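You operate a simulated robot arm through the tools that you are given. There is no shell and no other tool. Be economical: measure what you need, move in short steps, check, and stop when the job is done.

The job below is to be done with a simulated two-armed robot. You get a single attempt, and the scene is never put back.

Task
Lift the clear cover off the grey thermometer and switch it on.
Fine: cover, orange meter and orange-capped bottle from the top shelf all go on the white bench. Set down upright: what you pick out.

The check looks at the end state, three seconds after you hand in, the way a careful person would. Anything else that was tipped, shoved, dropped, spilled or broken makes it a failure. Lids that push on must go on centred and level and be pressed home; caps that screw on are set level and turned clockwise until they are tight.

Robot
Two 7-joint arms with fingered hands on one trunk, on a base that drives. Base frame: it is fixed to the floor where the robot stands at the start and does not move with it; the origin is under the middle of the robot, x ahead of it, y to its left, z up. Units: m, degrees, N and s.
The left shoulder is at the start at [0.073, 0.155, 1.109], the right one opposite. With the tool pointing down near the work surface each hand reaches from about 0.44 to 0.86 m from the robot's upright axis, wherever it stands, measured 20 degrees to its own side. Places, roughly: blue meter [-8.5, -1.5, 1]; green meter [-8.5, -1.5, 1]; parts box [0.5, -1.25, 1.25]; thermometer switch [0.5, -0.1, 0.9]; top of the white bench [0.5, 0.2, 0.8]; yellow meter [-8.5, -1.5, 1]. Payload 4 kg a hand.
The TCP of each hand is the grasp point between the finger pads, 0.03 m short of the fingertips. In the tool frame z runs along the fingers and y along their closing line. Largest opening 0.104 m; the body of the gripper starts 0.035 m behind the TCP. The gripper is a hand of 3 fingers: y runs from the thumb to the fingers, the wrist lies at [-0.015, -0.104, -0.178] in the tool frame, and closing takes about 1.5 s.
Orientation is told as [roll, pitch, yaw] about the base's x, y, z axes, in that order, counted from this pose: with the fingers straight down and the wrist toward the robot, the tool's x, y and z point along [0, 1, 0], [1, 0, 0] and [0, 0, -1] of the base frame.

Tools
- The arms move only by the tool drive_tool. It takes "left_deltas", "right_deltas" or both (then of equal length, played together; a hand with none holds still); each is a list of rows, each a list of 6 numbers: the shift along the tool's x, y, z in m, then the turn, a rotation vector about the tool's x, y, z in degrees. In form: [[x, y, z, ax, ay, az], ...]. A call has 1 to 10 rows; each row shifts and turns the commanded pose from where the row before left it, along the tool's axes as they then stand. "left_claw" and "right_claw" are, for a hand that has rows, the gripper command, from -1 (fully open) to 1 (shut), values between in proportion, set as the call begins (left out, the last holds). Rows are played at 5 a second. More than 0.05 m and 8.6 degrees between two rows, or a gripper value outside its range, and nothing of the call is played. A pose out of reach is approached as far as the arm can. The call stops where the force on the tool passes 40 N (or 10 N more than at its start, if that is more) or the arm is blocked; 0.2 s more then pass. The fingers move at their own pace (about 0.153 m/s each) and stop on an object; they squeeze with about 24 N. The grip force told is the motor's: it shows also when the fingers shut on nothing. Time passes only in rows, and 0.2 s behind the last, so rows that do not move let the fingers close. It gives the time, the measured TCP pose, the force on the tool (base axes), the opening and the grip force at its end, in the units of the frame above (readings bear some noise), with the torque about the TCP (base axes, N m) and any sound that the robot's microphone picked up.
- Cameras (640 x 400 px; columns grow to the right, rows downward): "scene" is now at [0.1406, -0.014, 1.3386]; the picture's right is [-0.13, -0.99, 0.00], its down [-0.56, 0.07, -0.83] and it looks along [0.82, -0.10, -0.56] (base axes); focal length 265 px, centre (320, 200). "left" rides on the left gripper at [-0.064, -0.094, -0.117] in its tool frame; the picture's right is [-0.72, -0.33, 0.61], its down [0.64, -0.65, 0.40] and it looks along [0.27, 0.68, 0.68] (tool axes); focal length 238 px, centre (320, 200). "right" rides on the right gripper at [0.064, -0.094, -0.117] in its tool frame; the picture's right is [-0.72, 0.33, -0.61], its down [-0.64, -0.65, 0.40] and it looks along [-0.27, 0.68, 0.68] (tool axes); focal length 238 px, centre (320, 200). There is no depth. A picture from a camera that has moved, and an enlarged one, comes with that camera's place and axes in the base frame and with its lens.
- get_image(camera): a new picture of that camera. The clock stands still meanwhile.
- lift_body(by): slides the trunk up (or, below 0, down) by that many m; the arms and the scene camera ride with it, the base frame stays. It gives what a move gives, with no picture.
- roll_base(legs): drives the robot by 1 to 6 legs, each [ahead, left, turn to the left] in m, m and degrees, along the robot's own axes; the way and the turn of a leg run together, so that a leg with both is an arc; at most 1.5 m and 180 degrees a leg. The arms and the cameras ride along, it lands a little off, and it stops where it bumps. It gives what a move gives.
- move_fingers(index, middle, thumb_bend, thumb_turn, hand): sets how far each is bent, from 0 (flat) to 1 (curled in); at 0.3 the hand is open as for a grip, at 0.7 the pads meet at the TCP. One left out holds its place. A second passes; each finger stops where it meets its share of the squeeze, and holds until it gets a number again. A gripper value or a shape takes the hand back. It gives what a move gives, with no picture; readings hold the bend of each and the force on the fingers (four entries, about 0 where the hand has none), thumb and palm. thumb_turn goes from beside the hand (0) to across from the fingers (1), as for a grip.
- set_grasp(shape, hand): the hand has 3 fingers and takes this shape, open, in about a second: jaw (thumb against the fingers, like two jaws); tri (thumb and two fingers); tip (a fingertip pinch); poke (one finger out to press); point (the index stretched); flat (the hand flat); cup (the hand cupped); fist (a fist). The gripper value then closes the fingers along that shape, each until it touches; the sizes above hold for jaw. It gives what a move gives, with no picture.
- aim_head(pan, tilt): turns the head with the scene camera to pan (to the left, within 86 degrees either way) and tilt (down, from -29 to 69), counted from straight ahead of the robot. It gives what a move gives.
- zoom(camera, box): a new picture of the part [left, top, right, bottom] of that camera's present view, enlarged. The clock stands still meanwhile.
- hand_in(): hands the job in; it is judged then, once.

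Go step by step. Nothing tells you exact positions but the pictures and the camera data: compare them with the known pose of the tool, close in by small moves and look again before you grip or let go. The budget is 120 turns and 100 pictures, counting those below and the enlarged ones. Unless the task says otherwise, let go and move clear before handing in.

The tools are called after "Request:" as a command line: name --argument value ..., lists and objects as JSON in quotes. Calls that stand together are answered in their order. drive_tool: Moves the arms, as the interface text tells. Its arguments: {"type":"object","properties":{"left_deltas":{"type":"array"},"left_claw":{"type":"number"},"right_deltas":{"type":"array"},"right_claw":{"type":"number"}},"required":[]} The other tools are called the same way: lift_body (by) slides the trunk up or down; set_grasp (shape, hand) gives the hand a shape; move_fingers (index, middle, thumb_bend, thumb_turn, hand) moves the fingers one by one; roll_base (legs) drives the base; aim_head (pan, tilt) turns the head that bears the scene camera; get_image (camera) takes a picture; zoom (camera, box) takes an enlarged picture of a part of a camera's view; hand_in () hands the job in.

At the start:

```text
clock: 0.0
left_tool_pos: [0.5449, 0.2804, 1.179]
left_tcp_rot: [-0.2, 0.1, 0.1]
left_force: [-0.4, 0.5, -0.4]
left_torque: [-0.02, -0.02, -0.02]
left_grip_width: 0.1035
left_gripper_force: 0.2
left_shape: jaw
left_bend: [0.3, 0.3, 0.3, 0.98]
left_finger forces: [0.1, 0.1, 0.0, 0.0, 0.1, 0.1]
right_tool_pos: [0.5856, -0.1782, 1.1477]
right_tcp_rot: [0.1, 0.1, 0.0]
right_force: [-0.4, 0.9, -0.1]
right_torque: [0.02, 0.01, 0.01]
right_grip_width: 0.1034
right_gripper_force: 0.1
right_shape: jaw
right_bend: [0.3, 0.3, 0.3, 0.98]
right_finger forces: [0.0, 0.1, 0.0, 0.1, 0.0, 0.1]
trunk travel left (down, up): [-0.525, 0.415]
robot x, y, heading: [-0.0006, -0.0011, -0.0]
head pan, tilt: [-7.2, 34.0]
```

scene: 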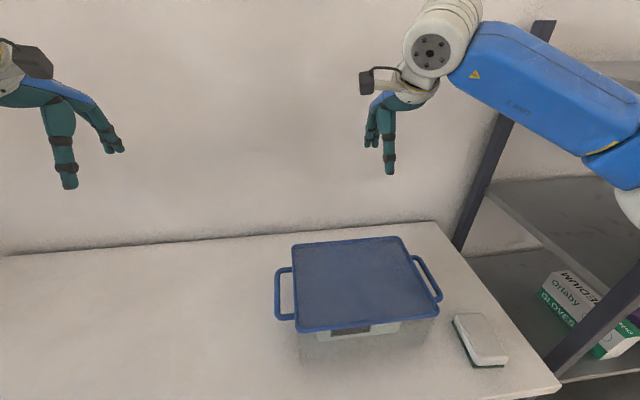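
right: 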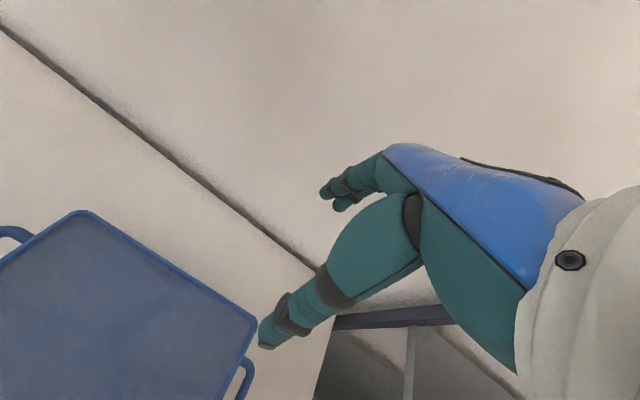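
left: 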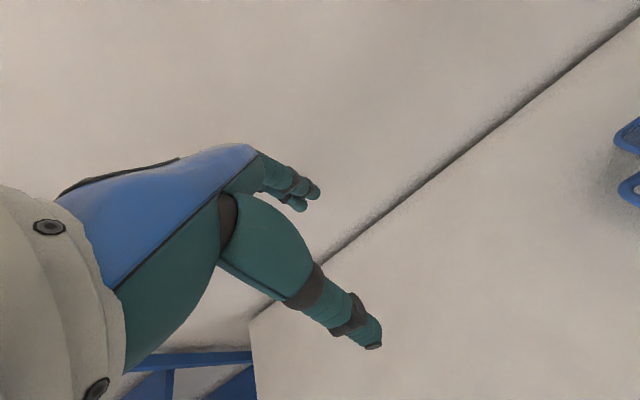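

I see a blue-lidded clear cover over something on the bench and a shelf unit on the right. I'll look around first with the head.

Request:
zoom --camera "scene" --box '[240, 210, 560, 400]'

Request:
aim_head --pan -70 --tilt 20

Request:
get_image --camera "scene"

```text
2.00 times, centred on (400, 305) of scene
camera zoom: at [0.1406, -0.014, 1.3386], right [-0.13, -0.99, 0.0], down [-0.56, 0.07, -0.83], along [0.82, -0.1, -0.56], focal length 529 px, centre (160, -10)
```

zoom: 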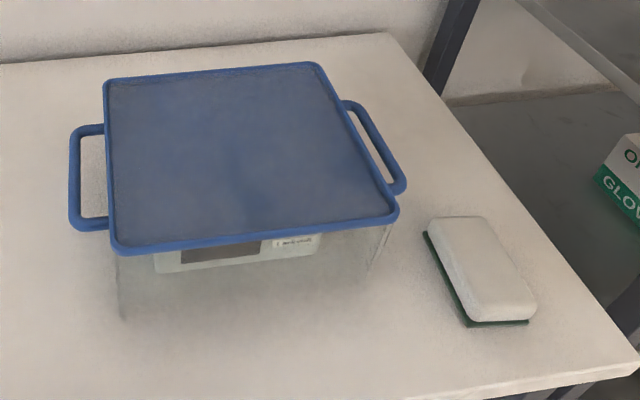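

```text
clock: 1.3
left_tool_pos: [0.5418, 0.2796, 1.18]
left_tcp_rot: [-0.1, 0.0, 0.1]
left_force: [0.8, 1.0, -0.1]
left_torque: [0.0, -0.03, 0.01]
left_grip_width: 0.1037
left_gripper_force: 0.1
left_shape: jaw
left_bend: [0.3, 0.3, 0.3, 0.98]
left_finger forces: [0.1, 0.0, 0.0, 0.0, 0.0, 0.1]
right_tool_pos: [0.5827, -0.1776, 1.149]
right_tcp_rot: [0.1, -0.1, 0.0]
right_force: [0.2, 0.5, -0.7]
right_torque: [0.02, 0.0, 0.0]
right_grip_width: 0.1037
right_gripper_force: 0.1
right_shape: jaw
right_bend: [0.3, 0.3, 0.3, 0.98]
right_finger forces: [0.1, 0.1, 0.0, 0.0, 0.0, 0.0]
trunk travel left (down, up): [-0.525, 0.415]
robot x, y, heading: [0.0014, 0.0007, -0.0]
head pan, tilt: [-70.0, 20.0]
```

```text
95 pictures are left
camera scene: at [0.0846, -0.0904, 1.3611], right [-0.94, -0.34, 0.0], down [-0.12, 0.32, -0.94], along [0.32, -0.88, -0.34], focal length 265 px, centre (320, 200)
```

scene: 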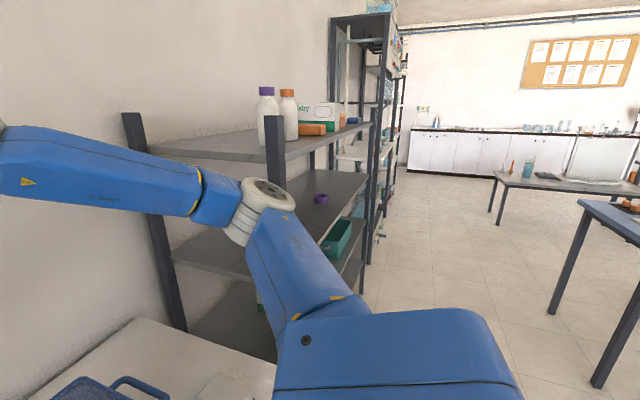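

Request:
zoom --camera "scene" --box '[210, 70, 400, 190]'

```text
3.33 times, centred on (305, 130) of scene
camera zoom: at [0.0846, -0.0904, 1.3611], right [-0.94, -0.34, 0.0], down [-0.12, 0.32, -0.94], along [0.32, -0.88, -0.34], focal length 882 px, centre (370, 433)
```

zoom: 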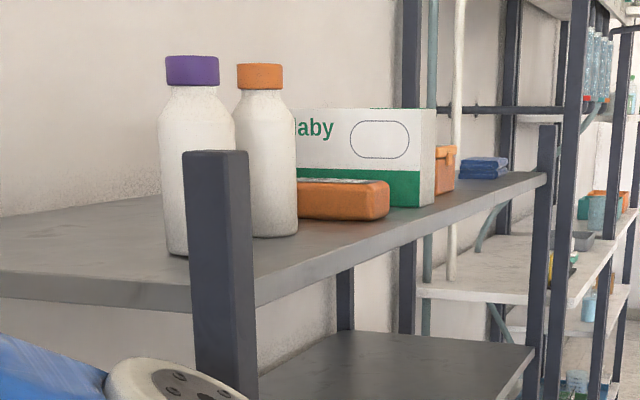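

The orange-capped bottle and orange meter lie on the top shelf to the right. First I'll look down closely at the cover.

Request:
aim_head --pan -15 --tilt 55

Request:
get_image --camera "scene"

Request:
zoom --camera "scene" --box '[200, 60, 440, 210]'

```text
clock: 2.6
left_tool_pos: [0.5422, 0.2811, 1.18]
left_tcp_rot: [-0.1, -0.1, 0.2]
left_force: [0.6, -0.9, -0.4]
left_torque: [-0.01, 0.02, -0.01]
left_grip_width: 0.1037
left_gripper_force: 0.0
left_shape: jaw
left_bend: [0.3, 0.3, 0.3, 0.98]
left_finger forces: [0.0, 0.1, 0.1, 0.0, 0.2, 0.0]
right_tool_pos: [0.5817, -0.1799, 1.1487]
right_tcp_rot: [0.1, -0.1, 0.0]
right_force: [-0.2, 0.1, -1.0]
right_torque: [0.03, 0.03, 0.05]
right_grip_width: 0.1037
right_gripper_force: 0.0
right_shape: jaw
right_bend: [0.3, 0.3, 0.3, 0.98]
right_finger forces: [0.0, 0.0, 0.1, 0.0, 0.0, 0.0]
trunk travel left (down, up): [-0.525, 0.415]
robot x, y, heading: [-0.0012, -0.0011, -0.1]
head pan, tilt: [-15.0, 55.0]
```

```text
93 pictures are left
camera scene: at [0.1223, -0.0216, 1.309], right [-0.26, -0.97, 0.0], down [-0.79, 0.21, -0.57], along [0.55, -0.15, -0.82], focal length 265 px, centre (320, 200)
```

scene: 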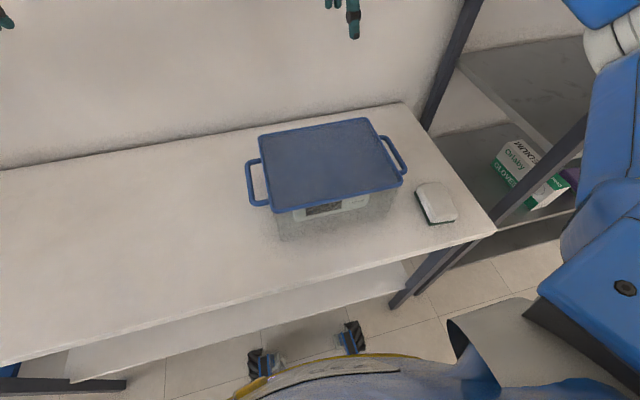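

```text
2.67 times, centred on (320, 135) of scene
camera zoom: at [0.1223, -0.0216, 1.309], right [-0.26, -0.97, 0.0], down [-0.79, 0.21, -0.57], along [0.55, -0.15, -0.82], focal length 706 px, centre (320, 373)
```

zoom: 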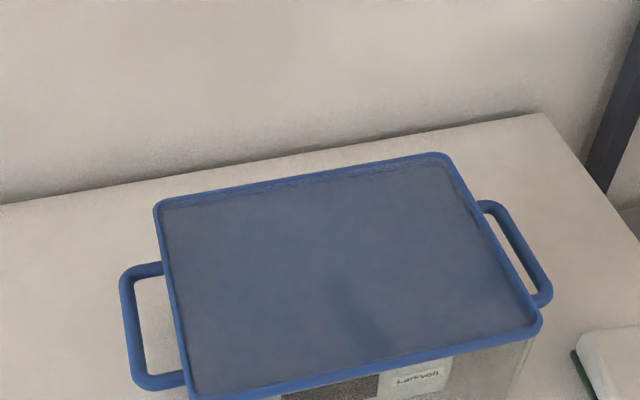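

Triangulating, the cover's lid is at about x 0.37–0.57, y −0.24–0, z 0.94, with side handles at y≈+0.02 and −0.26. I'll back off 0.12 m for reach and yaw both hands −90° so they close across the handle bars.

Request:
roll_base --legs '[[-0.12, 0, 0]]'

Request:
drive_tool --left_deltas '[[0, 0, 0, 0, 0, 8.5], [0, 0, 0, 0, 0, 8.5], [0, 0, 0, 0, 0, 8.5], [0, 0, 0, 0, 0, 8.5], [0, 0, 0, 0, 0, 8.5], [0, 0, 0, 0, 0, 8.5], [0, 0, 0, 0, 0, 8.5], [0, 0, 0, 0, 0, 8.5], [0, 0, 0, 0, 0, 8.5], [0, 0, 0, 0, 0, 8.5]]' --right_deltas '[[0, 0, 0, 0, 0, 8.5], [0, 0, 0, 0, 0, 8.5], [0, 0, 0, 0, 0, 8.5], [0, 0, 0, 0, 0, 8.5], [0, 0, 0, 0, 0, 8.5], [0, 0, 0, 0, 0, 8.5], [0, 0, 0, 0, 0, 8.5], [0, 0, 0, 0, 0, 8.5], [0, 0, 0, 0, 0, 8.5], [0, 0, 0, 0, 0, 8.5]]'

Request:
get_image --camera "scene"

```text
clock: 3.8
left_tool_pos: [0.4251, 0.2799, 1.1792]
left_tcp_rot: [-0.1, 0.1, 0.1]
left_force: [0.0, -0.3, -0.3]
left_torque: [-0.03, 0.03, 0.02]
left_grip_width: 0.1035
left_gripper_force: 0.0
left_shape: jaw
left_bend: [0.3, 0.3, 0.3, 0.98]
left_finger forces: [0.0, 0.0, 0.0, 0.0, 0.0, 0.1]
right_tool_pos: [0.466, -0.1796, 1.1478]
right_tcp_rot: [0.0, 0.1, 0.0]
right_force: [0.8, 0.4, -0.7]
right_torque: [0.0, -0.04, -0.03]
right_grip_width: 0.1036
right_gripper_force: 0.1
right_shape: jaw
right_bend: [0.3, 0.3, 0.3, 0.98]
right_finger forces: [0.0, 0.0, 0.0, 0.0, 0.1, 0.1]
trunk travel left (down, up): [-0.525, 0.415]
robot x, y, heading: [-0.1182, 0.0027, 0.0]
head pan, tilt: [-15.0, 55.0]
```

```text
clock: 6.0
left_tool_pos: [0.4212, 0.2815, 1.1818]
left_tcp_rot: [0.0, 0.0, -85.2]
left_force: [0.4, 0.1, 0.4]
left_torque: [0.0, 0.01, -0.02]
left_grip_width: 0.104
left_gripper_force: 0.1
left_shape: jaw
left_bend: [0.3, 0.3, 0.3, 0.98]
left_finger forces: [0.1, 0.0, 0.0, 0.1, 0.1, 0.0]
right_tool_pos: [0.4608, -0.1781, 1.1501]
right_tcp_rot: [0.1, -0.1, -85.2]
right_force: [0.7, 0.4, -0.3]
right_torque: [-0.02, -0.01, -0.04]
right_grip_width: 0.1038
right_gripper_force: 0.1
right_shape: jaw
right_bend: [0.3, 0.3, 0.3, 0.98]
right_finger forces: [0.0, 0.0, 0.1, 0.1, 0.1, 0.0]
trunk travel left (down, up): [-0.525, 0.415]
robot x, y, heading: [-0.1166, 0.001, 0.1]
head pan, tilt: [-15.0, 55.0]
```

```text
91 pictures are left
camera scene: at [0.0041, -0.02, 1.3089], right [-0.26, -0.97, 0.0], down [-0.79, 0.21, -0.57], along [0.55, -0.15, -0.82], focal length 265 px, centre (320, 200)
```

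scene: 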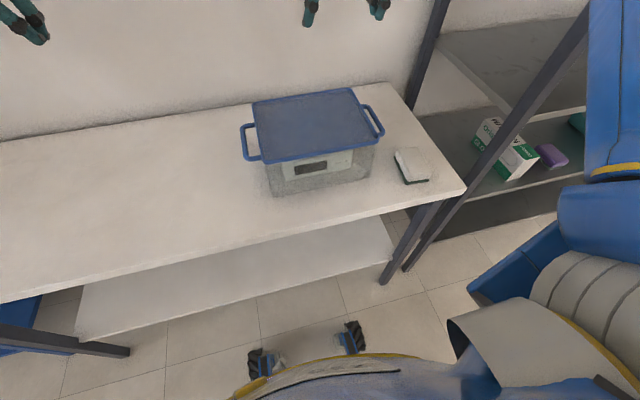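

Hands are yawed. I'll bring both above the handles with partly closed fingers (gap beside the lid is narrow) and look with the hand cameras.

Request:
drive_tool --left_deltas '[[0.005, 0.045, 0.02, 0, 0, 4.8], [0.005, 0.045, 0.02, 0, 0, 0], [0.005, 0.045, 0.02, 0, 0, 0], [0.005, 0.045, 0.02, 0, 0, 0], [0.005, 0.045, 0.02, 0, 0, 0], [0.004, 0.035, 0.04, 0, 0, 0]]' --right_deltas '[[-0.002, 0.014, 0.02, 0, 0, 4.8], [-0.002, 0.014, 0.02, 0, 0, 0], [-0.002, 0.014, 0.02, 0, 0, 0], [-0.002, 0.014, 0.02, 0, 0, 0], [-0.002, 0.014, 0.02, 0, 0, 0], [0, 0.014, 0.02, 0, 0, 0]]' --left_claw 0.2 --right_claw 0.2

Request:
get_image --camera "scene"

Request:
get_image --camera "left"

Request:
get_image --camera "right"

```text
refused: row 6 steps farther than a row can; nothing moved
```

```text
90 pictures are left
camera scene: at [0.0041, -0.02, 1.3089], right [-0.26, -0.97, 0.0], down [-0.79, 0.21, -0.57], along [0.55, -0.15, -0.82], focal length 265 px, centre (320, 200)
```

scene: 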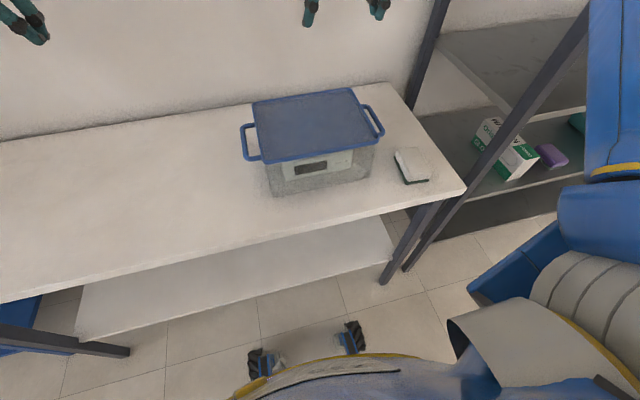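

```text
89 pictures are left
camera left: at [0.349, 0.3693, 1.2969], right [-0.74, 0.26, -0.62], down [0.58, 0.7, -0.4], along [0.33, -0.66, -0.68], focal length 238 px, centre (320, 200)
```

left: 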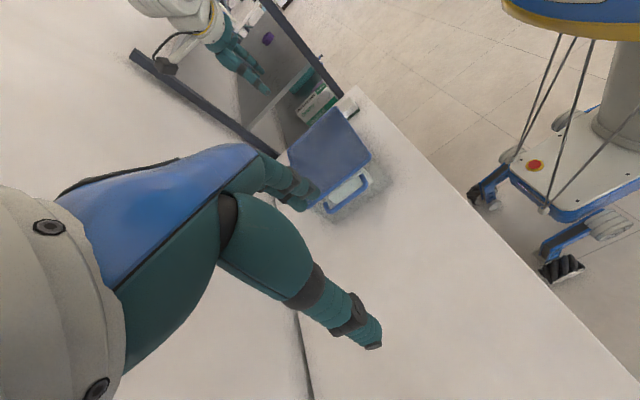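

```text
88 pictures are left
camera right: at [0.5161, -0.0787, 1.2677], right [-0.69, -0.38, 0.61], down [-0.69, 0.6, -0.41], along [-0.21, -0.7, -0.68], focal length 238 px, centre (320, 200)
```

right: 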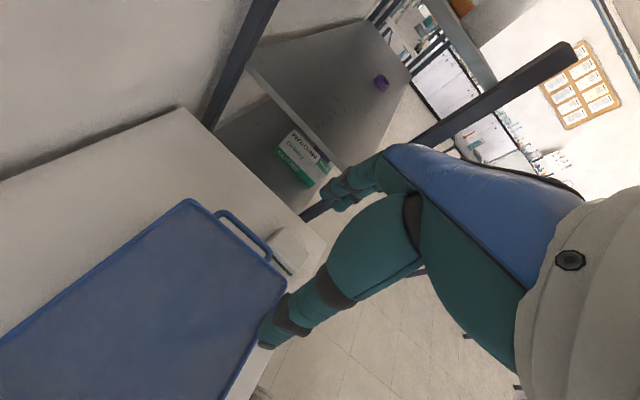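

The step was slightly too long; I'll repeat with smaller rows.

Request:
drive_tool --left_deltas '[[0.004, 0.037, 0.02, 0, 0, 4.8], [0.004, 0.037, 0.02, 0, 0, 0], [0.004, 0.037, 0.02, 0, 0, 0], [0.004, 0.037, 0.02, 0, 0, 0], [0.004, 0.037, 0.02, 0, 0, 0], [0.004, 0.037, 0.025, 0, 0, 0], [0.004, 0.037, 0.025, 0, 0, 0]]' --right_deltas '[[-0.002, 0.012, 0.017, 0, 0, 4.8], [-0.002, 0.012, 0.017, 0, 0, 0], [-0.002, 0.012, 0.017, 0, 0, 0], [-0.002, 0.012, 0.017, 0, 0, 0], [-0.002, 0.012, 0.017, 0, 0, 0], [0, 0.012, 0.017, 0, 0, 0], [0, 0.012, 0.017, 0, 0, 0]]' --left_claw 0.2 --right_claw 0.2

Request:
get_image --camera "scene"

Request:
get_image --camera "left"

Request:
get_image --camera "right"

```text
clock: 7.6
left_tool_pos: [0.4539, 0.019, 1.03]
left_tcp_rot: [0.2, 0.1, -89.7]
left_force: [0.4, -0.3, 0.0]
left_torque: [0.04, 0.0, 0.0]
left_grip_width: 0.0421
left_gripper_force: 0.0
left_shape: jaw
left_bend: [0.74, 0.49, 0.72, 1.0]
left_finger forces: [0.1, 0.0, 0.0, 0.0, 0.0, 0.1]
right_tool_pos: [0.4542, -0.2677, 1.0302]
right_tcp_rot: [0.1, 0.2, -89.7]
right_force: [-0.1, -0.1, -0.4]
right_torque: [0.03, -0.01, -0.02]
right_grip_width: 0.0418
right_gripper_force: 0.1
right_shape: jaw
right_bend: [0.74, 0.49, 0.72, 1.0]
right_finger forces: [0.0, 0.0, 0.0, 0.0, 0.0, 0.0]
trunk travel left (down, up): [-0.525, 0.415]
robot x, y, heading: [-0.1191, -0.0025, 0.0]
head pan, tilt: [-15.0, 55.0]
```

```text
87 pictures are left
camera scene: at [0.0056, -0.0253, 1.3087], right [-0.26, -0.97, 0.0], down [-0.79, 0.21, -0.57], along [0.55, -0.15, -0.82], focal length 265 px, centre (320, 200)
```

scene: 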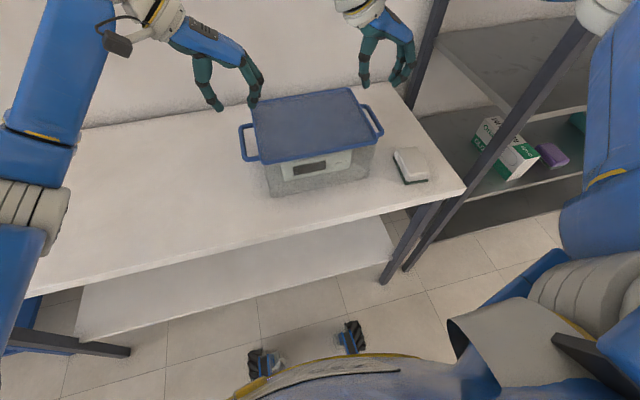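

```text
86 pictures are left
camera left: at [0.3892, 0.1124, 1.1469], right [-0.72, 0.32, -0.61], down [0.64, 0.66, -0.4], along [0.27, -0.68, -0.68], focal length 238 px, centre (320, 200)
```

left: 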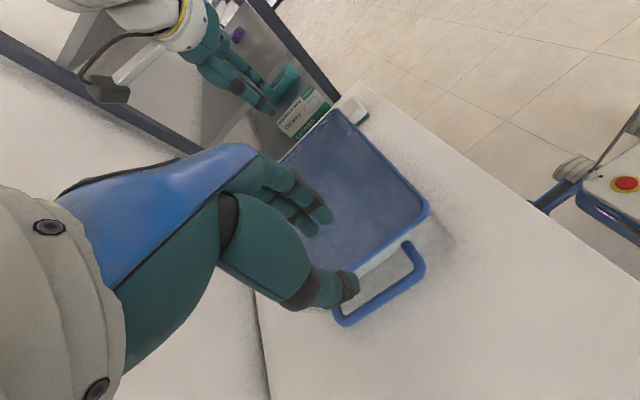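

```text
85 pictures are left
camera right: at [0.5173, -0.1725, 1.1472], right [-0.72, -0.33, 0.61], down [-0.64, 0.65, -0.4], along [-0.27, -0.68, -0.68], focal length 238 px, centre (320, 200)
```

right: 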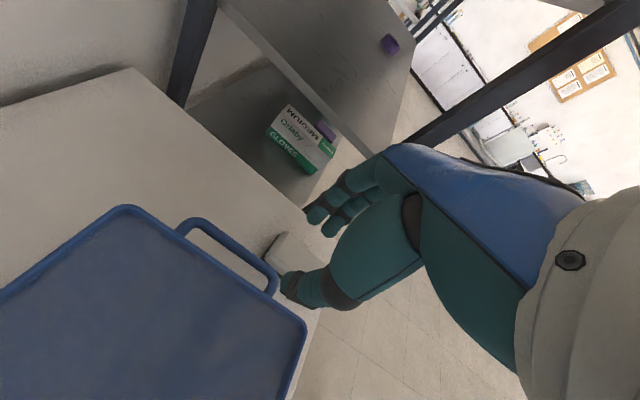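

Refined estimate: handle bars centred at x≈0.47, y≈+0.03 and −0.278, z≈0.91. I'll align, come down so the fingertips are just above, and check.

Request:
drive_tool --left_deltas '[[0.008, -0.006, 0.01, 0, 0, 0], [0.008, -0.006, 0.01, 0, 0, 0], [0, 0, 0.015, 0, 0, 0], [0, 0, 0.015, 0, 0, 0]]' --right_deltas '[[0.008, 0.005, 0.01, 0, 0, 0], [0.008, 0.005, 0.01, 0, 0, 0], [0, 0, 0.015, 0, 0, 0], [0, 0, 0.015, 0, 0, 0]]'

Request:
zoom --camera "scene" --box '[200, 50, 440, 200]'

Request:
zoom --camera "left" --box '[220, 180, 540, 380]'

Request:
zoom --camera "right" --box '[140, 180, 460, 380]'

```text
clock: 8.6
left_tool_pos: [0.4708, 0.0327, 0.9805]
left_tcp_rot: [0.2, 0.0, -89.8]
left_force: [0.7, 0.7, -0.3]
left_torque: [0.05, 0.02, 0.0]
left_grip_width: 0.0421
left_gripper_force: 0.1
left_shape: jaw
left_bend: [0.74, 0.49, 0.72, 1.0]
left_finger forces: [0.0, 0.1, 0.1, 0.1, 0.0, 0.1]
right_tool_pos: [0.4697, -0.2743, 0.9815]
right_tcp_rot: [0.2, 0.0, -89.9]
right_force: [0.2, 0.1, -1.2]
right_torque: [0.03, -0.02, -0.03]
right_grip_width: 0.0423
right_gripper_force: 0.0
right_shape: jaw
right_bend: [0.74, 0.49, 0.72, 1.0]
right_finger forces: [0.1, 0.1, 0.0, 0.0, 0.1, 0.0]
trunk travel left (down, up): [-0.525, 0.415]
robot x, y, heading: [-0.1235, -0.0038, -0.3]
head pan, tilt: [-15.0, 55.0]
```

```text
2.67 times, centred on (320, 125) of scene
camera zoom: at [0.0051, -0.0227, 1.3088], right [-0.26, -0.97, 0.0], down [-0.79, 0.21, -0.57], along [0.55, -0.15, -0.82], focal length 706 px, centre (320, 400)
```

zoom: 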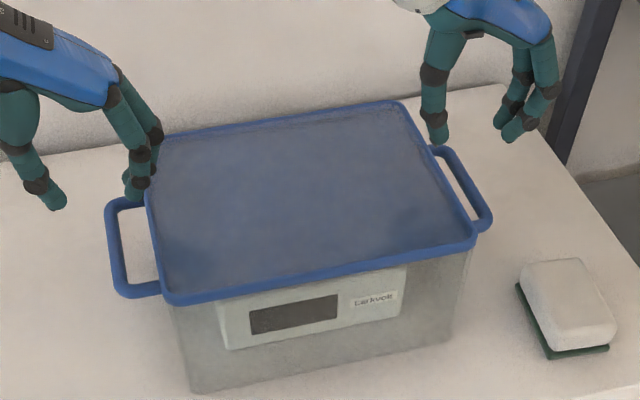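

```text
2.00 times, centred on (380, 280) of left
camera zoom: at [0.4059, 0.1259, 1.0969], right [-0.72, 0.32, -0.61], down [0.64, 0.65, -0.4], along [0.27, -0.68, -0.68], focal length 477 px, centre (200, 40)
```

zoom: 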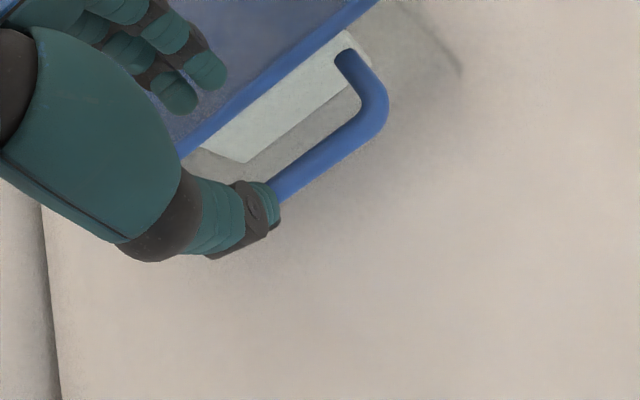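

```text
2.00 times, centred on (300, 280) of right
camera zoom: at [0.5325, -0.1802, 1.0983], right [-0.72, -0.33, 0.61], down [-0.64, 0.65, -0.41], along [-0.27, -0.68, -0.68], focal length 477 px, centre (360, 40)
```

zoom: 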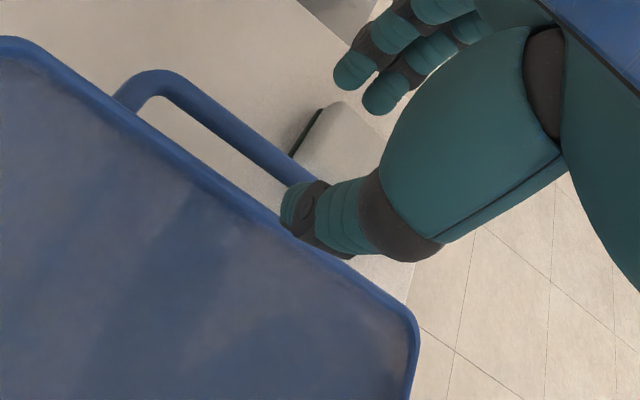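

Relative to the fingers, both bars look centred, but the inner fingers would graze the lid. I'll narrow the opening and come down a little.

Request:
drive_tool --left_deltas '[[0, 0, 0, 0, 0, 0], [0, 0, 0.01, 0, 0, 0], [0, 0, 0.01, 0, 0, 0], [0, 0, 0.01, 0, 0, 0]]' --right_deltas '[[0, 0, 0, 0, 0, 0], [0, 0.001, 0.01, 0, 0, 0], [0, 0, 0.01, 0, 0, 0], [0, 0, 0.01, 0, 0, 0]]' --left_claw 0.5 --right_claw 0.5

Request:
zoom --camera "scene" --box '[210, 60, 402, 180]'

Request:
zoom --camera "left" --box '[260, 180, 420, 280]'

Request:
zoom --camera "right" --box '[200, 180, 360, 280]'

```text
clock: 9.6
left_tool_pos: [0.4679, 0.0334, 0.9538]
left_tcp_rot: [0.2, -0.1, -89.8]
left_force: [0.6, -0.6, -0.4]
left_torque: [0.0, -0.03, 0.02]
left_grip_width: 0.0264
left_gripper_force: 0.0
left_shape: jaw
left_bend: [0.74, 0.56, 0.74, 1.0]
left_finger forces: [0.0, 0.0, 0.0, 0.1, 0.0, 0.0]
right_tool_pos: [0.4675, -0.2736, 0.9549]
right_tcp_rot: [0.6, 0.0, -89.8]
right_force: [1.0, 0.8, 13.5]
right_torque: [0.28, -0.12, -0.04]
right_grip_width: 0.0271
right_gripper_force: 0.1
right_shape: jaw
right_bend: [0.74, 0.56, 0.76, 1.0]
right_finger forces: [0.1, 0.0, 0.0, 0.0, 12.1, 0.0]
trunk travel left (down, up): [-0.525, 0.415]
robot x, y, heading: [-0.1169, 0.0006, -0.4]
head pan, tilt: [-15.0, 55.0]
```

```text
3.33 times, centred on (306, 120) of scene
camera zoom: at [0.001, -0.0209, 1.3096], right [-0.26, -0.97, 0.0], down [-0.79, 0.21, -0.57], along [0.55, -0.15, -0.82], focal length 882 px, centre (367, 467)
```

zoom: 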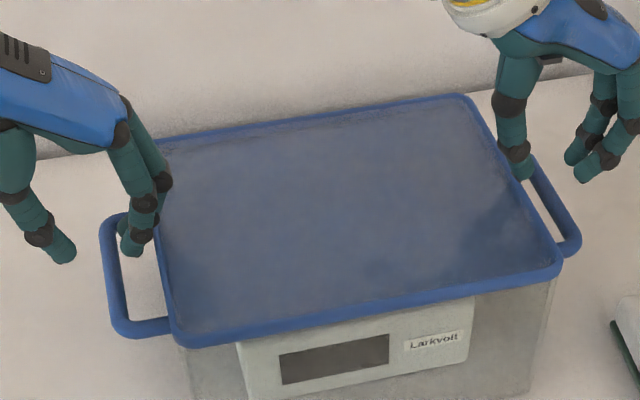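

```text
4.00 times, centred on (340, 230) of left
camera zoom: at [0.4028, 0.1273, 1.0702], right [-0.72, 0.32, -0.62], down [0.64, 0.65, -0.4], along [0.27, -0.68, -0.68], focal length 953 px, centre (240, 80)
```

zoom: 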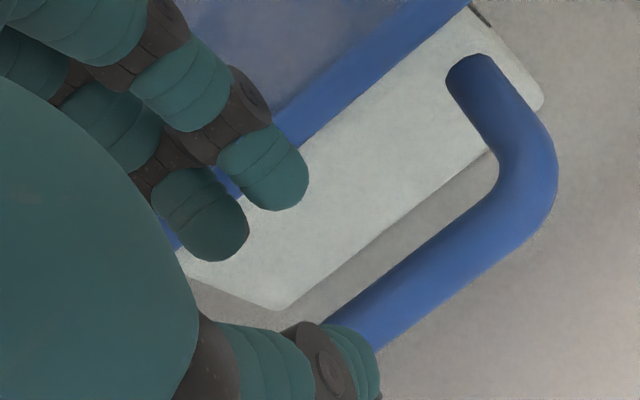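

```text
4.00 times, centred on (280, 230) of right
camera zoom: at [0.5288, -0.1789, 1.0731], right [-0.72, -0.33, 0.61], down [-0.64, 0.65, -0.41], along [-0.26, -0.68, -0.68], focal length 953 px, centre (480, 80)
```

zoom: 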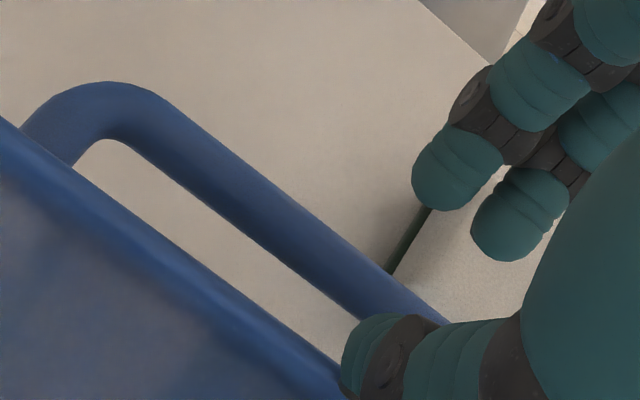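

The right thumb is touching the lid's rim; the left fingers sit in the gap freely. I'll lift the right slightly, shift it 7 mm outward and lower again.

Request:
drive_tool --right_deltas '[[0, 0, -0.012, 0, 0, 0], [0, 0.007, 0, 0, 0, 0], [0, 0, 0.006, 0, 0, 0], [0, 0, 0.008, 0, 0, 0], [0, 0, 0.006, 0, 0, 0]]'

Request:
zoom --camera "right" --box '[200, 180, 360, 280]'

```text
clock: 10.8
left_tool_pos: [0.4699, 0.0325, 0.9521]
left_tcp_rot: [0.0, 0.1, -89.8]
left_force: [-0.7, 0.3, 0.4]
left_torque: [0.04, -0.01, 0.05]
left_grip_width: 0.0265
left_gripper_force: 0.1
left_shape: jaw
left_bend: [0.74, 0.56, 0.74, 1.0]
left_finger forces: [0.0, 0.1, 0.1, 0.0, 0.1, 0.0]
right_tool_pos: [0.469, -0.2826, 0.942]
right_tcp_rot: [0.2, 0.0, -89.9]
right_force: [0.2, -0.6, 0.9]
right_torque: [-0.03, -0.05, -0.01]
right_grip_width: 0.0259
right_gripper_force: 0.1
right_shape: jaw
right_bend: [0.74, 0.56, 0.74, 1.0]
right_finger forces: [0.0, 0.0, 0.0, 0.1, 1.0, 0.1]
trunk travel left (down, up): [-0.525, 0.415]
robot x, y, heading: [-0.1195, -0.0002, -0.1]
head pan, tilt: [-15.0, 55.0]
```

```text
4.00 times, centred on (280, 230) of right
camera zoom: at [0.5314, -0.188, 1.0601], right [-0.72, -0.33, 0.61], down [-0.64, 0.65, -0.41], along [-0.26, -0.68, -0.68], focal length 953 px, centre (480, 80)
```

zoom: 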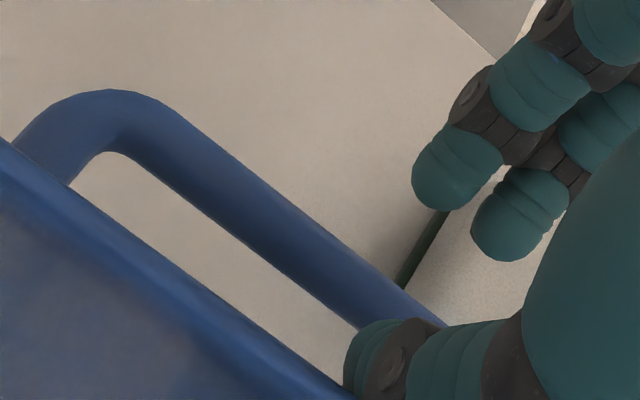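

The thumb is now in the gap. Both hands go down to about z 0.91.

Request:
drive_tool --left_deltas '[[0, 0, 0.01, 0, 0, 0], [0, 0, 0.01, 0, 0, 0], [0, 0, 0.01, 0, 0, 0], [0, 0, 0.01, 0, 0, 0]]' --right_deltas '[[0, 0, 0.008, 0, 0, 0], [0, 0, 0.008, 0, 0, 0], [0, 0, 0.008, 0, 0, 0], [0, 0, 0.008, 0, 0, 0]]'

Request:
zoom --camera "scene" --box '[210, 60, 402, 180]'

Request:
zoom --camera "left" --box '[220, 150, 460, 300]'

```text
clock: 11.5
left_tool_pos: [0.4705, 0.0289, 0.9441]
left_tcp_rot: [1.6, -1.2, -89.9]
left_force: [-6.5, 4.2, 23.0]
left_torque: [-0.61, -0.07, -0.2]
left_grip_width: 0.026
left_gripper_force: 0.0
left_shape: jaw
left_bend: [0.74, 0.58, 0.74, 1.0]
left_finger forces: [1.4, 23.1, 0.0, 0.1, 0.0, 0.0]
right_tool_pos: [0.4675, -0.286, 0.9281]
right_tcp_rot: [0.6, -0.2, -90.3]
right_force: [-1.1, -6.7, 4.0]
right_torque: [0.16, 0.02, 0.05]
right_grip_width: 0.0242
right_gripper_force: 0.1
right_shape: jaw
right_bend: [0.74, 0.56, 0.77, 1.0]
right_finger forces: [0.0, 0.0, 0.1, 0.1, 8.5, 0.1]
trunk travel left (down, up): [-0.525, 0.415]
robot x, y, heading: [-0.1176, -0.0005, -0.2]
head pan, tilt: [-15.0, 55.0]
stopped in row 3 (left hand): the force on the tool passed its limit (the readings are from after the stop); the commanded pose is now the measured one
```

```text
3.33 times, centred on (306, 120) of scene
camera zoom: at [-0.0001, -0.0237, 1.3095], right [-0.26, -0.97, 0.0], down [-0.79, 0.21, -0.57], along [0.55, -0.15, -0.82], focal length 882 px, centre (367, 467)
```

zoom: 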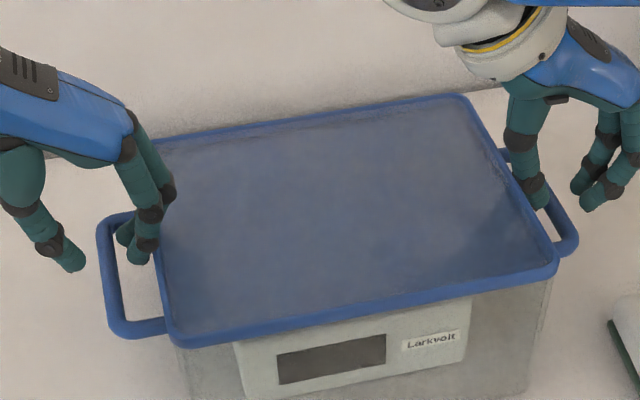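

```text
2.67 times, centred on (340, 225) of left
camera zoom: at [0.4029, 0.1244, 1.0563], right [-0.7, 0.31, -0.64], down [0.65, 0.65, -0.4], along [0.29, -0.7, -0.66], focal length 636 px, centre (267, 133)
```

zoom: 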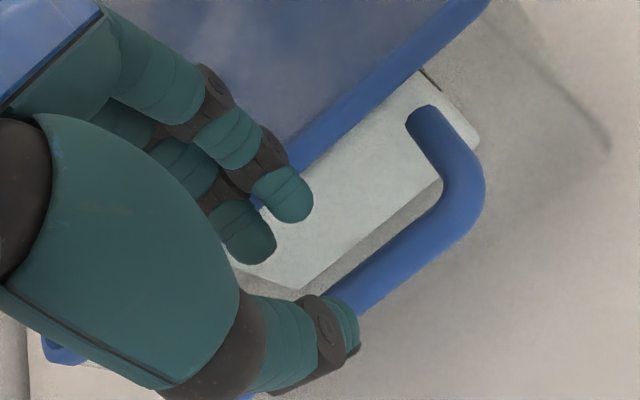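

The left fingers were catching the rim, so I'll lift that hand, shift it outward 8 mm and re-level it; the right moves 3 mm outward. Then down again.

Request:
drive_tool --left_deltas '[[0, 0, -0.012, -1.6, -1.2, 0], [0, -0.009, 0, 0, 0, 0], [0, 0, 0.008, 0, 0, 0], [0, 0, 0.008, 0, 0, 0], [0, 0, 0.008, 0, 0, 0]]' --right_deltas '[[0, 0.002, 0, -0.6, 0, 0.2], [0, 0, 0, 0, 0, 0], [0, 0, 0, 0, 0, 0], [0, 0, 0, 0, 0, 0], [0, 0, 0, 0, 0, 0]]'

Request:
zoom --camera "left" --box '[220, 150, 460, 300]'

Request:
zoom --camera "right" --box '[180, 150, 420, 300]'

```text
clock: 12.7
left_tool_pos: [0.4716, 0.0373, 0.9424]
left_tcp_rot: [1.1, -3.5, -89.9]
left_force: [-4.9, 3.1, 15.7]
left_torque: [-0.47, -0.07, -0.21]
left_grip_width: 0.0265
left_gripper_force: 0.0
left_shape: jaw
left_bend: [0.74, 0.57, 0.74, 1.0]
left_finger forces: [0.1, 16.4, 0.1, 0.0, 0.0, 0.0]
right_tool_pos: [0.4669, -0.285, 0.9293]
right_tcp_rot: [0.6, -0.8, -90.2]
right_force: [-0.5, -1.4, 1.0]
right_torque: [0.03, -0.01, -0.01]
right_grip_width: 0.0256
right_gripper_force: 0.1
right_shape: jaw
right_bend: [0.74, 0.56, 0.74, 1.0]
right_finger forces: [0.0, 0.0, 0.0, 0.0, 1.5, 0.1]
trunk travel left (down, up): [-0.525, 0.415]
robot x, y, heading: [-0.1159, 0.0002, -0.2]
head pan, tilt: [-15.0, 55.0]
stopped in row 5 (left hand): the force on the tool passed its limit (the readings are from after the stop); the commanded pose is now the measured one
```

```text
2.67 times, centred on (340, 225) of left
camera zoom: at [0.4056, 0.1376, 1.0519], right [-0.71, 0.29, -0.65], down [0.65, 0.63, -0.43], along [0.28, -0.72, -0.63], focal length 636 px, centre (267, 133)
```

zoom: 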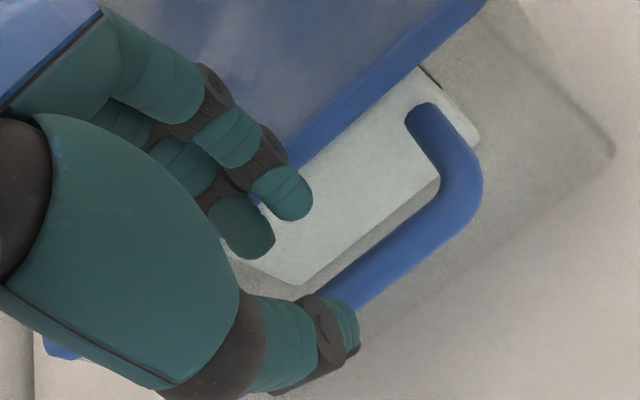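

```text
2.67 times, centred on (300, 225) of right
camera zoom: at [0.529, -0.1893, 1.0451], right [-0.73, -0.32, 0.61], down [-0.63, 0.65, -0.42], along [-0.26, -0.69, -0.67], focal length 636 px, centre (373, 133)
```

zoom: 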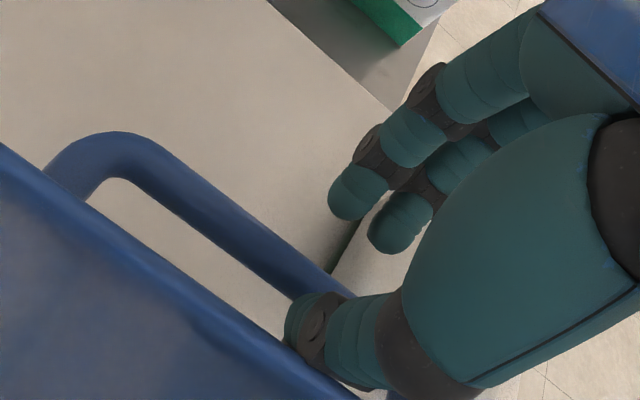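

The left fingertips still overlap the rim by a few millimetres and the hand is tilted. I'll lift it, level it, shift 9 mm more outward and lower again.

Request:
drive_tool --left_deltas '[[0, 0, -0.015, 3.5, -1.0, 0], [0, -0.008, 0, 0, 0, 0], [0, 0, 0, 0, 0, 0], [0, 0, 0.007, 0, 0, 0], [0, 0, 0.007, 0, 0, 0], [0, 0, 0.007, 0, 0, 0]]'

Request:
zoom --camera "left" --box '[220, 150, 460, 300]'

```text
clock: 14.1
left_tool_pos: [0.4733, 0.0461, 0.9337]
left_tcp_rot: [-0.1, 0.3, -89.6]
left_force: [0.6, 3.6, 3.8]
left_torque: [-0.13, -0.04, 0.02]
left_grip_width: 0.026
left_gripper_force: 0.1
left_shape: jaw
left_bend: [0.74, 0.58, 0.74, 1.0]
left_finger forces: [0.0, 4.7, 0.0, 0.0, 0.1, 0.0]
right_tool_pos: [0.4668, -0.2844, 0.9278]
right_tcp_rot: [0.7, -0.7, -90.2]
right_force: [0.2, -2.3, -0.1]
right_torque: [-0.04, 0.02, -0.03]
right_grip_width: 0.0255
right_gripper_force: 0.1
right_shape: jaw
right_bend: [0.74, 0.56, 0.75, 1.0]
right_finger forces: [0.0, 0.0, 0.0, 0.0, 1.8, 0.0]
trunk travel left (down, up): [-0.525, 0.415]
robot x, y, heading: [-0.1197, -0.0013, -0.0]
head pan, tilt: [-15.0, 55.0]
```

```text
2.67 times, centred on (340, 225) of left
camera zoom: at [0.4083, 0.1394, 1.0506], right [-0.72, 0.33, -0.61], down [0.64, 0.66, -0.4], along [0.27, -0.68, -0.68], focal length 636 px, centre (267, 133)
```

zoom: 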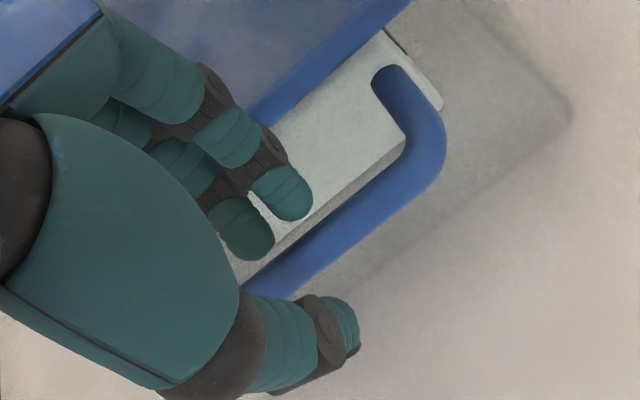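

Now the left fingers are in the gap. Down a little more on both sides.

Request:
drive_tool --left_deltas '[[0, -0.002, 0.006, 0, 0, 0], [0, 0, 0.007, 0, 0, 0], [0, 0, 0.007, 0, 0, 0]]' --right_deltas '[[0, 0.001, 0.005, 0, 0, 0], [0, 0, 0.005, 0, 0, 0], [0, 0, 0.005, 0, 0, 0]]'

Request:
get_image --camera "scene"

```text
clock: 14.8
left_tool_pos: [0.4742, 0.0476, 0.929]
left_tcp_rot: [1.0, -0.7, -89.7]
left_force: [-5.2, 6.3, 15.5]
left_torque: [-0.6, -0.04, -0.13]
left_grip_width: 0.0258
left_gripper_force: 0.1
left_shape: jaw
left_bend: [0.74, 0.58, 0.74, 1.0]
left_finger forces: [0.0, 23.1, 0.0, 0.0, 0.1, 0.0]
right_tool_pos: [0.4661, -0.2861, 0.9191]
right_tcp_rot: [0.7, -0.7, -90.2]
right_force: [-1.4, -3.6, 7.2]
right_torque: [0.28, 0.01, 0.04]
right_grip_width: 0.0253
right_gripper_force: 0.1
right_shape: jaw
right_bend: [0.74, 0.56, 0.75, 1.0]
right_finger forces: [0.0, 0.0, 0.0, 0.1, 10.4, 0.0]
trunk travel left (down, up): [-0.525, 0.415]
robot x, y, heading: [-0.1214, -0.0039, -0.0]
head pan, tilt: [-15.0, 55.0]
stopped in row 3 (left hand): the force on the tool passed its limit (the readings are from after the stop); the commanded pose is now the measured one
```

```text
72 pictures are left
camera scene: at [0.0016, -0.0212, 1.3093], right [-0.26, -0.97, 0.0], down [-0.79, 0.21, -0.57], along [0.55, -0.15, -0.82], focal length 265 px, centre (320, 200)
```

scene: 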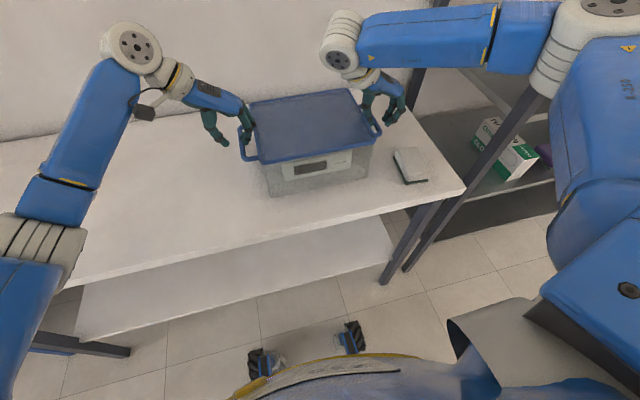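

The left contact pushes toward −x and up: the middle finger is on the far end of the handle loop. I'll shift that hand 14 mm toward the robot and lower again.

Request:
drive_tool --left_deltas '[[0, 0, -0.01, 0.7, -1.0, 0], [-0.007, 0, 0, 0, 0, 0], [-0.008, 0, 0, 0, 0, 0], [0, 0, 0.007, 0, 0, 0], [0, 0, 0.007, 0, 0, 0], [0, 0, 0.006, 0, 0, 0]]' --right_deltas '[[0, 0, -0.004, 0.7, -0.7, 0], [-0.003, 0.002, 0, 0, 0, 0], [-0.003, 0, 0, 0, 0, 0], [0, 0, 0.004, 0, 0, 0], [0, 0, 0.004, 0, 0, 0], [0, 0, 0.004, 0, 0, 0]]'

Request:
zoom --camera "left" --box '[220, 150, 460, 300]'

Request:
zoom --camera "right" --box '[180, 150, 420, 300]'

```text
clock: 16.2
left_tool_pos: [0.4617, 0.0462, 0.928]
left_tcp_rot: [0.7, -0.7, -89.6]
left_force: [-6.3, 6.9, 17.8]
left_torque: [-0.65, -0.07, -0.12]
left_grip_width: 0.0257
left_gripper_force: 0.0
left_shape: jaw
left_bend: [0.74, 0.59, 0.74, 1.0]
left_finger forces: [0.1, 24.2, 0.0, 0.0, 0.0, 0.0]
right_tool_pos: [0.461, -0.2887, 0.9137]
right_tcp_rot: [0.3, -0.1, -90.5]
right_force: [-0.9, -1.9, 3.7]
right_torque: [0.27, 0.01, 0.01]
right_grip_width: 0.0257
right_gripper_force: 0.0
right_shape: jaw
right_bend: [0.74, 0.56, 0.74, 1.0]
right_finger forces: [0.0, 0.0, 0.2, 0.0, 7.7, 0.1]
trunk travel left (down, up): [-0.525, 0.415]
robot x, y, heading: [-0.1198, -0.0002, -0.2]
head pan, tilt: [-15.0, 55.0]
stopped in row 6 (left hand): the force on the tool passed its limit (the readings are from after the stop); the commanded pose is now the measured one
```

```text
2.67 times, centred on (340, 225) of left
camera zoom: at [0.394, 0.1411, 1.0433], right [-0.71, 0.31, -0.63], down [0.64, 0.65, -0.4], along [0.28, -0.69, -0.67], focal length 636 px, centre (267, 133)
```

zoom: 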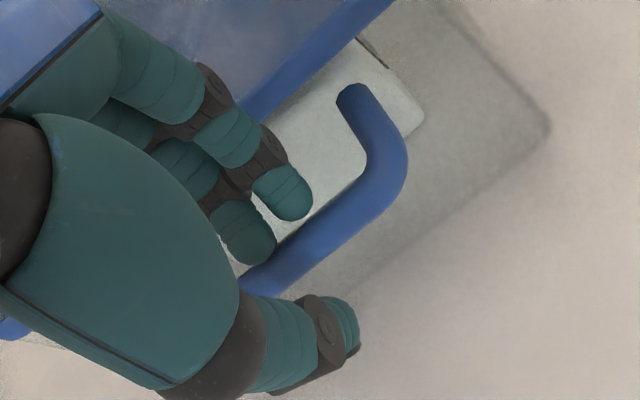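

```text
2.67 times, centred on (300, 225) of right
camera zoom: at [0.5235, -0.1946, 1.0308], right [-0.72, -0.32, 0.61], down [-0.63, 0.66, -0.41], along [-0.27, -0.68, -0.68], focal length 636 px, centre (373, 133)
```

zoom: 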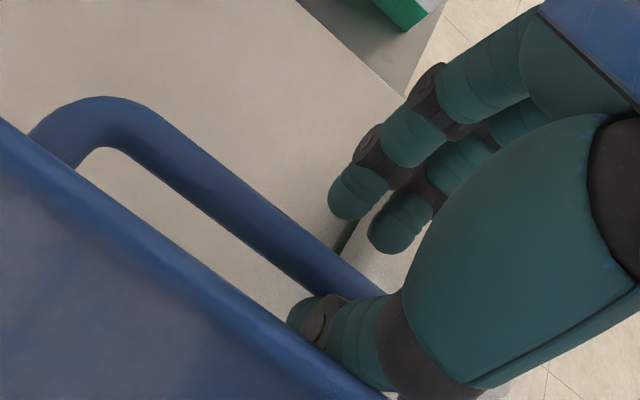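

The curled fingers' knuckles bulge over the rim, so straight-down insertion stalls. I'll lift the left hand, tilt its top outward about 21° so the fingers stand vertical in the gap, and look.

Request:
drive_tool --left_deltas '[[0, 0, -0.025, 0, 0, 0], [0, 0, 0, -7, 0, 0], [0, 0, 0, -7, 0, 0], [0, -0.0075, -0.003, -7, 0, 0], [0, 0, 0, 0, 0, 0]]'

Request:
zoom --camera "left" --box '[220, 150, 460, 300]'

Request:
zoom --camera "scene" --box '[190, 60, 430, 210]'

```text
clock: 17.4
left_tool_pos: [0.4628, 0.0547, 0.9506]
left_tcp_rot: [0.5, -21.5, -89.6]
left_force: [-0.2, -1.0, 0.1]
left_torque: [0.01, 0.0, -0.03]
left_grip_width: 0.0263
left_gripper_force: 0.1
left_shape: jaw
left_bend: [0.74, 0.56, 0.74, 1.0]
left_finger forces: [0.0, 0.0, 0.0, 0.0, 0.0, 0.1]
right_tool_pos: [0.4621, -0.2898, 0.911]
right_tcp_rot: [0.2, 0.0, -90.2]
right_force: [0.2, 0.5, -0.8]
right_torque: [0.02, 0.0, 0.02]
right_grip_width: 0.026
right_gripper_force: 0.0
right_shape: jaw
right_bend: [0.74, 0.56, 0.74, 1.0]
right_finger forces: [0.0, 0.0, 0.1, 0.1, 1.6, 0.1]
trunk travel left (down, up): [-0.525, 0.415]
robot x, y, heading: [-0.1182, -0.0008, -0.0]
head pan, tilt: [-15.0, 55.0]
```

```text
2.67 times, centred on (340, 225) of left
camera zoom: at [0.396, 0.1835, 1.0241], right [-0.72, 0.07, -0.69], down [0.64, 0.46, -0.61], along [0.28, -0.88, -0.38], focal length 636 px, centre (267, 133)
```

zoom: 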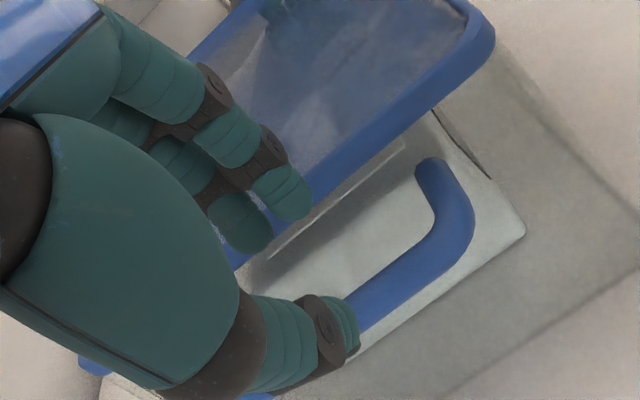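

```text
2.67 times, centred on (310, 135) of scene
camera zoom: at [0.0056, -0.0228, 1.3088], right [-0.26, -0.97, 0.0], down [-0.79, 0.21, -0.57], along [0.55, -0.15, -0.82], focal length 706 px, centre (347, 373)
```

zoom: 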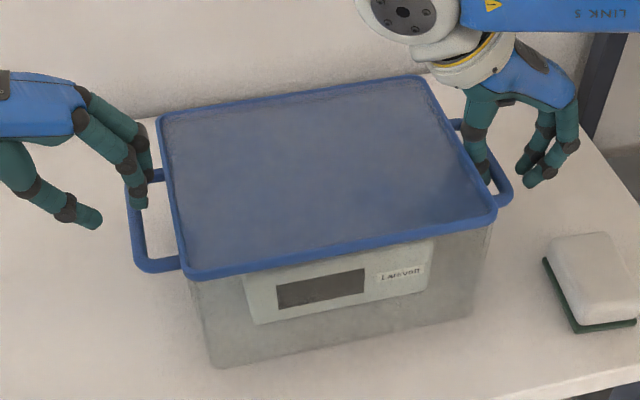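

The tilt reveals the handle attaches under the rim, at about z 0.89, with a roomier gap. I'll slide the fingers down along the tool axis into it.

Request:
drive_tool --left_deltas '[[0, 0, 0.01, 0, 0, 0], [0, 0, 0.01, 0, 0, 0], [0, 0, 0, 0, 0, 0]]'

Request:
zoom --camera "left" --box '[220, 150, 460, 300]'

Request:
zoom --camera "scene" --box '[190, 60, 430, 210]'

```text
clock: 18.2
left_tool_pos: [0.461, 0.0462, 0.9313]
left_tcp_rot: [0.5, -21.4, -89.8]
left_force: [-0.2, -0.5, -0.4]
left_torque: [0.03, 0.0, -0.01]
left_grip_width: 0.0261
left_gripper_force: 0.0
left_shape: jaw
left_bend: [0.74, 0.56, 0.74, 1.0]
left_finger forces: [0.0, 0.0, 0.0, 0.0, 0.0, 0.0]
right_tool_pos: [0.4618, -0.2894, 0.9116]
right_tcp_rot: [0.2, 0.0, -90.3]
right_force: [-0.2, 0.4, -1.8]
right_torque: [0.01, 0.01, -0.02]
right_grip_width: 0.026
right_gripper_force: 0.0
right_shape: jaw
right_bend: [0.74, 0.56, 0.74, 1.0]
right_finger forces: [0.0, 0.0, 0.0, 0.1, 1.9, 0.1]
trunk travel left (down, up): [-0.525, 0.415]
robot x, y, heading: [-0.1196, 0.0028, -0.2]
head pan, tilt: [-15.0, 55.0]
```

```text
2.67 times, centred on (340, 225) of left
camera zoom: at [0.3957, 0.1756, 1.0063], right [-0.72, 0.07, -0.69], down [0.64, 0.47, -0.61], along [0.28, -0.88, -0.38], focal length 636 px, centre (267, 133)
```

zoom: 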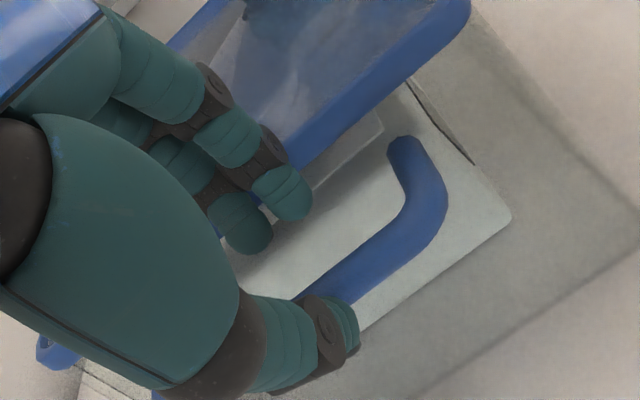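

```text
2.67 times, centred on (310, 135) of scene
camera zoom: at [0.0055, -0.0226, 1.3089], right [-0.26, -0.97, 0.0], down [-0.79, 0.21, -0.57], along [0.55, -0.15, -0.82], focal length 706 px, centre (347, 373)
```

zoom: 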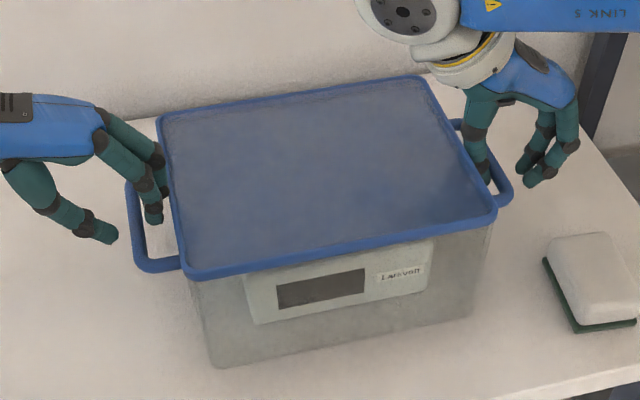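

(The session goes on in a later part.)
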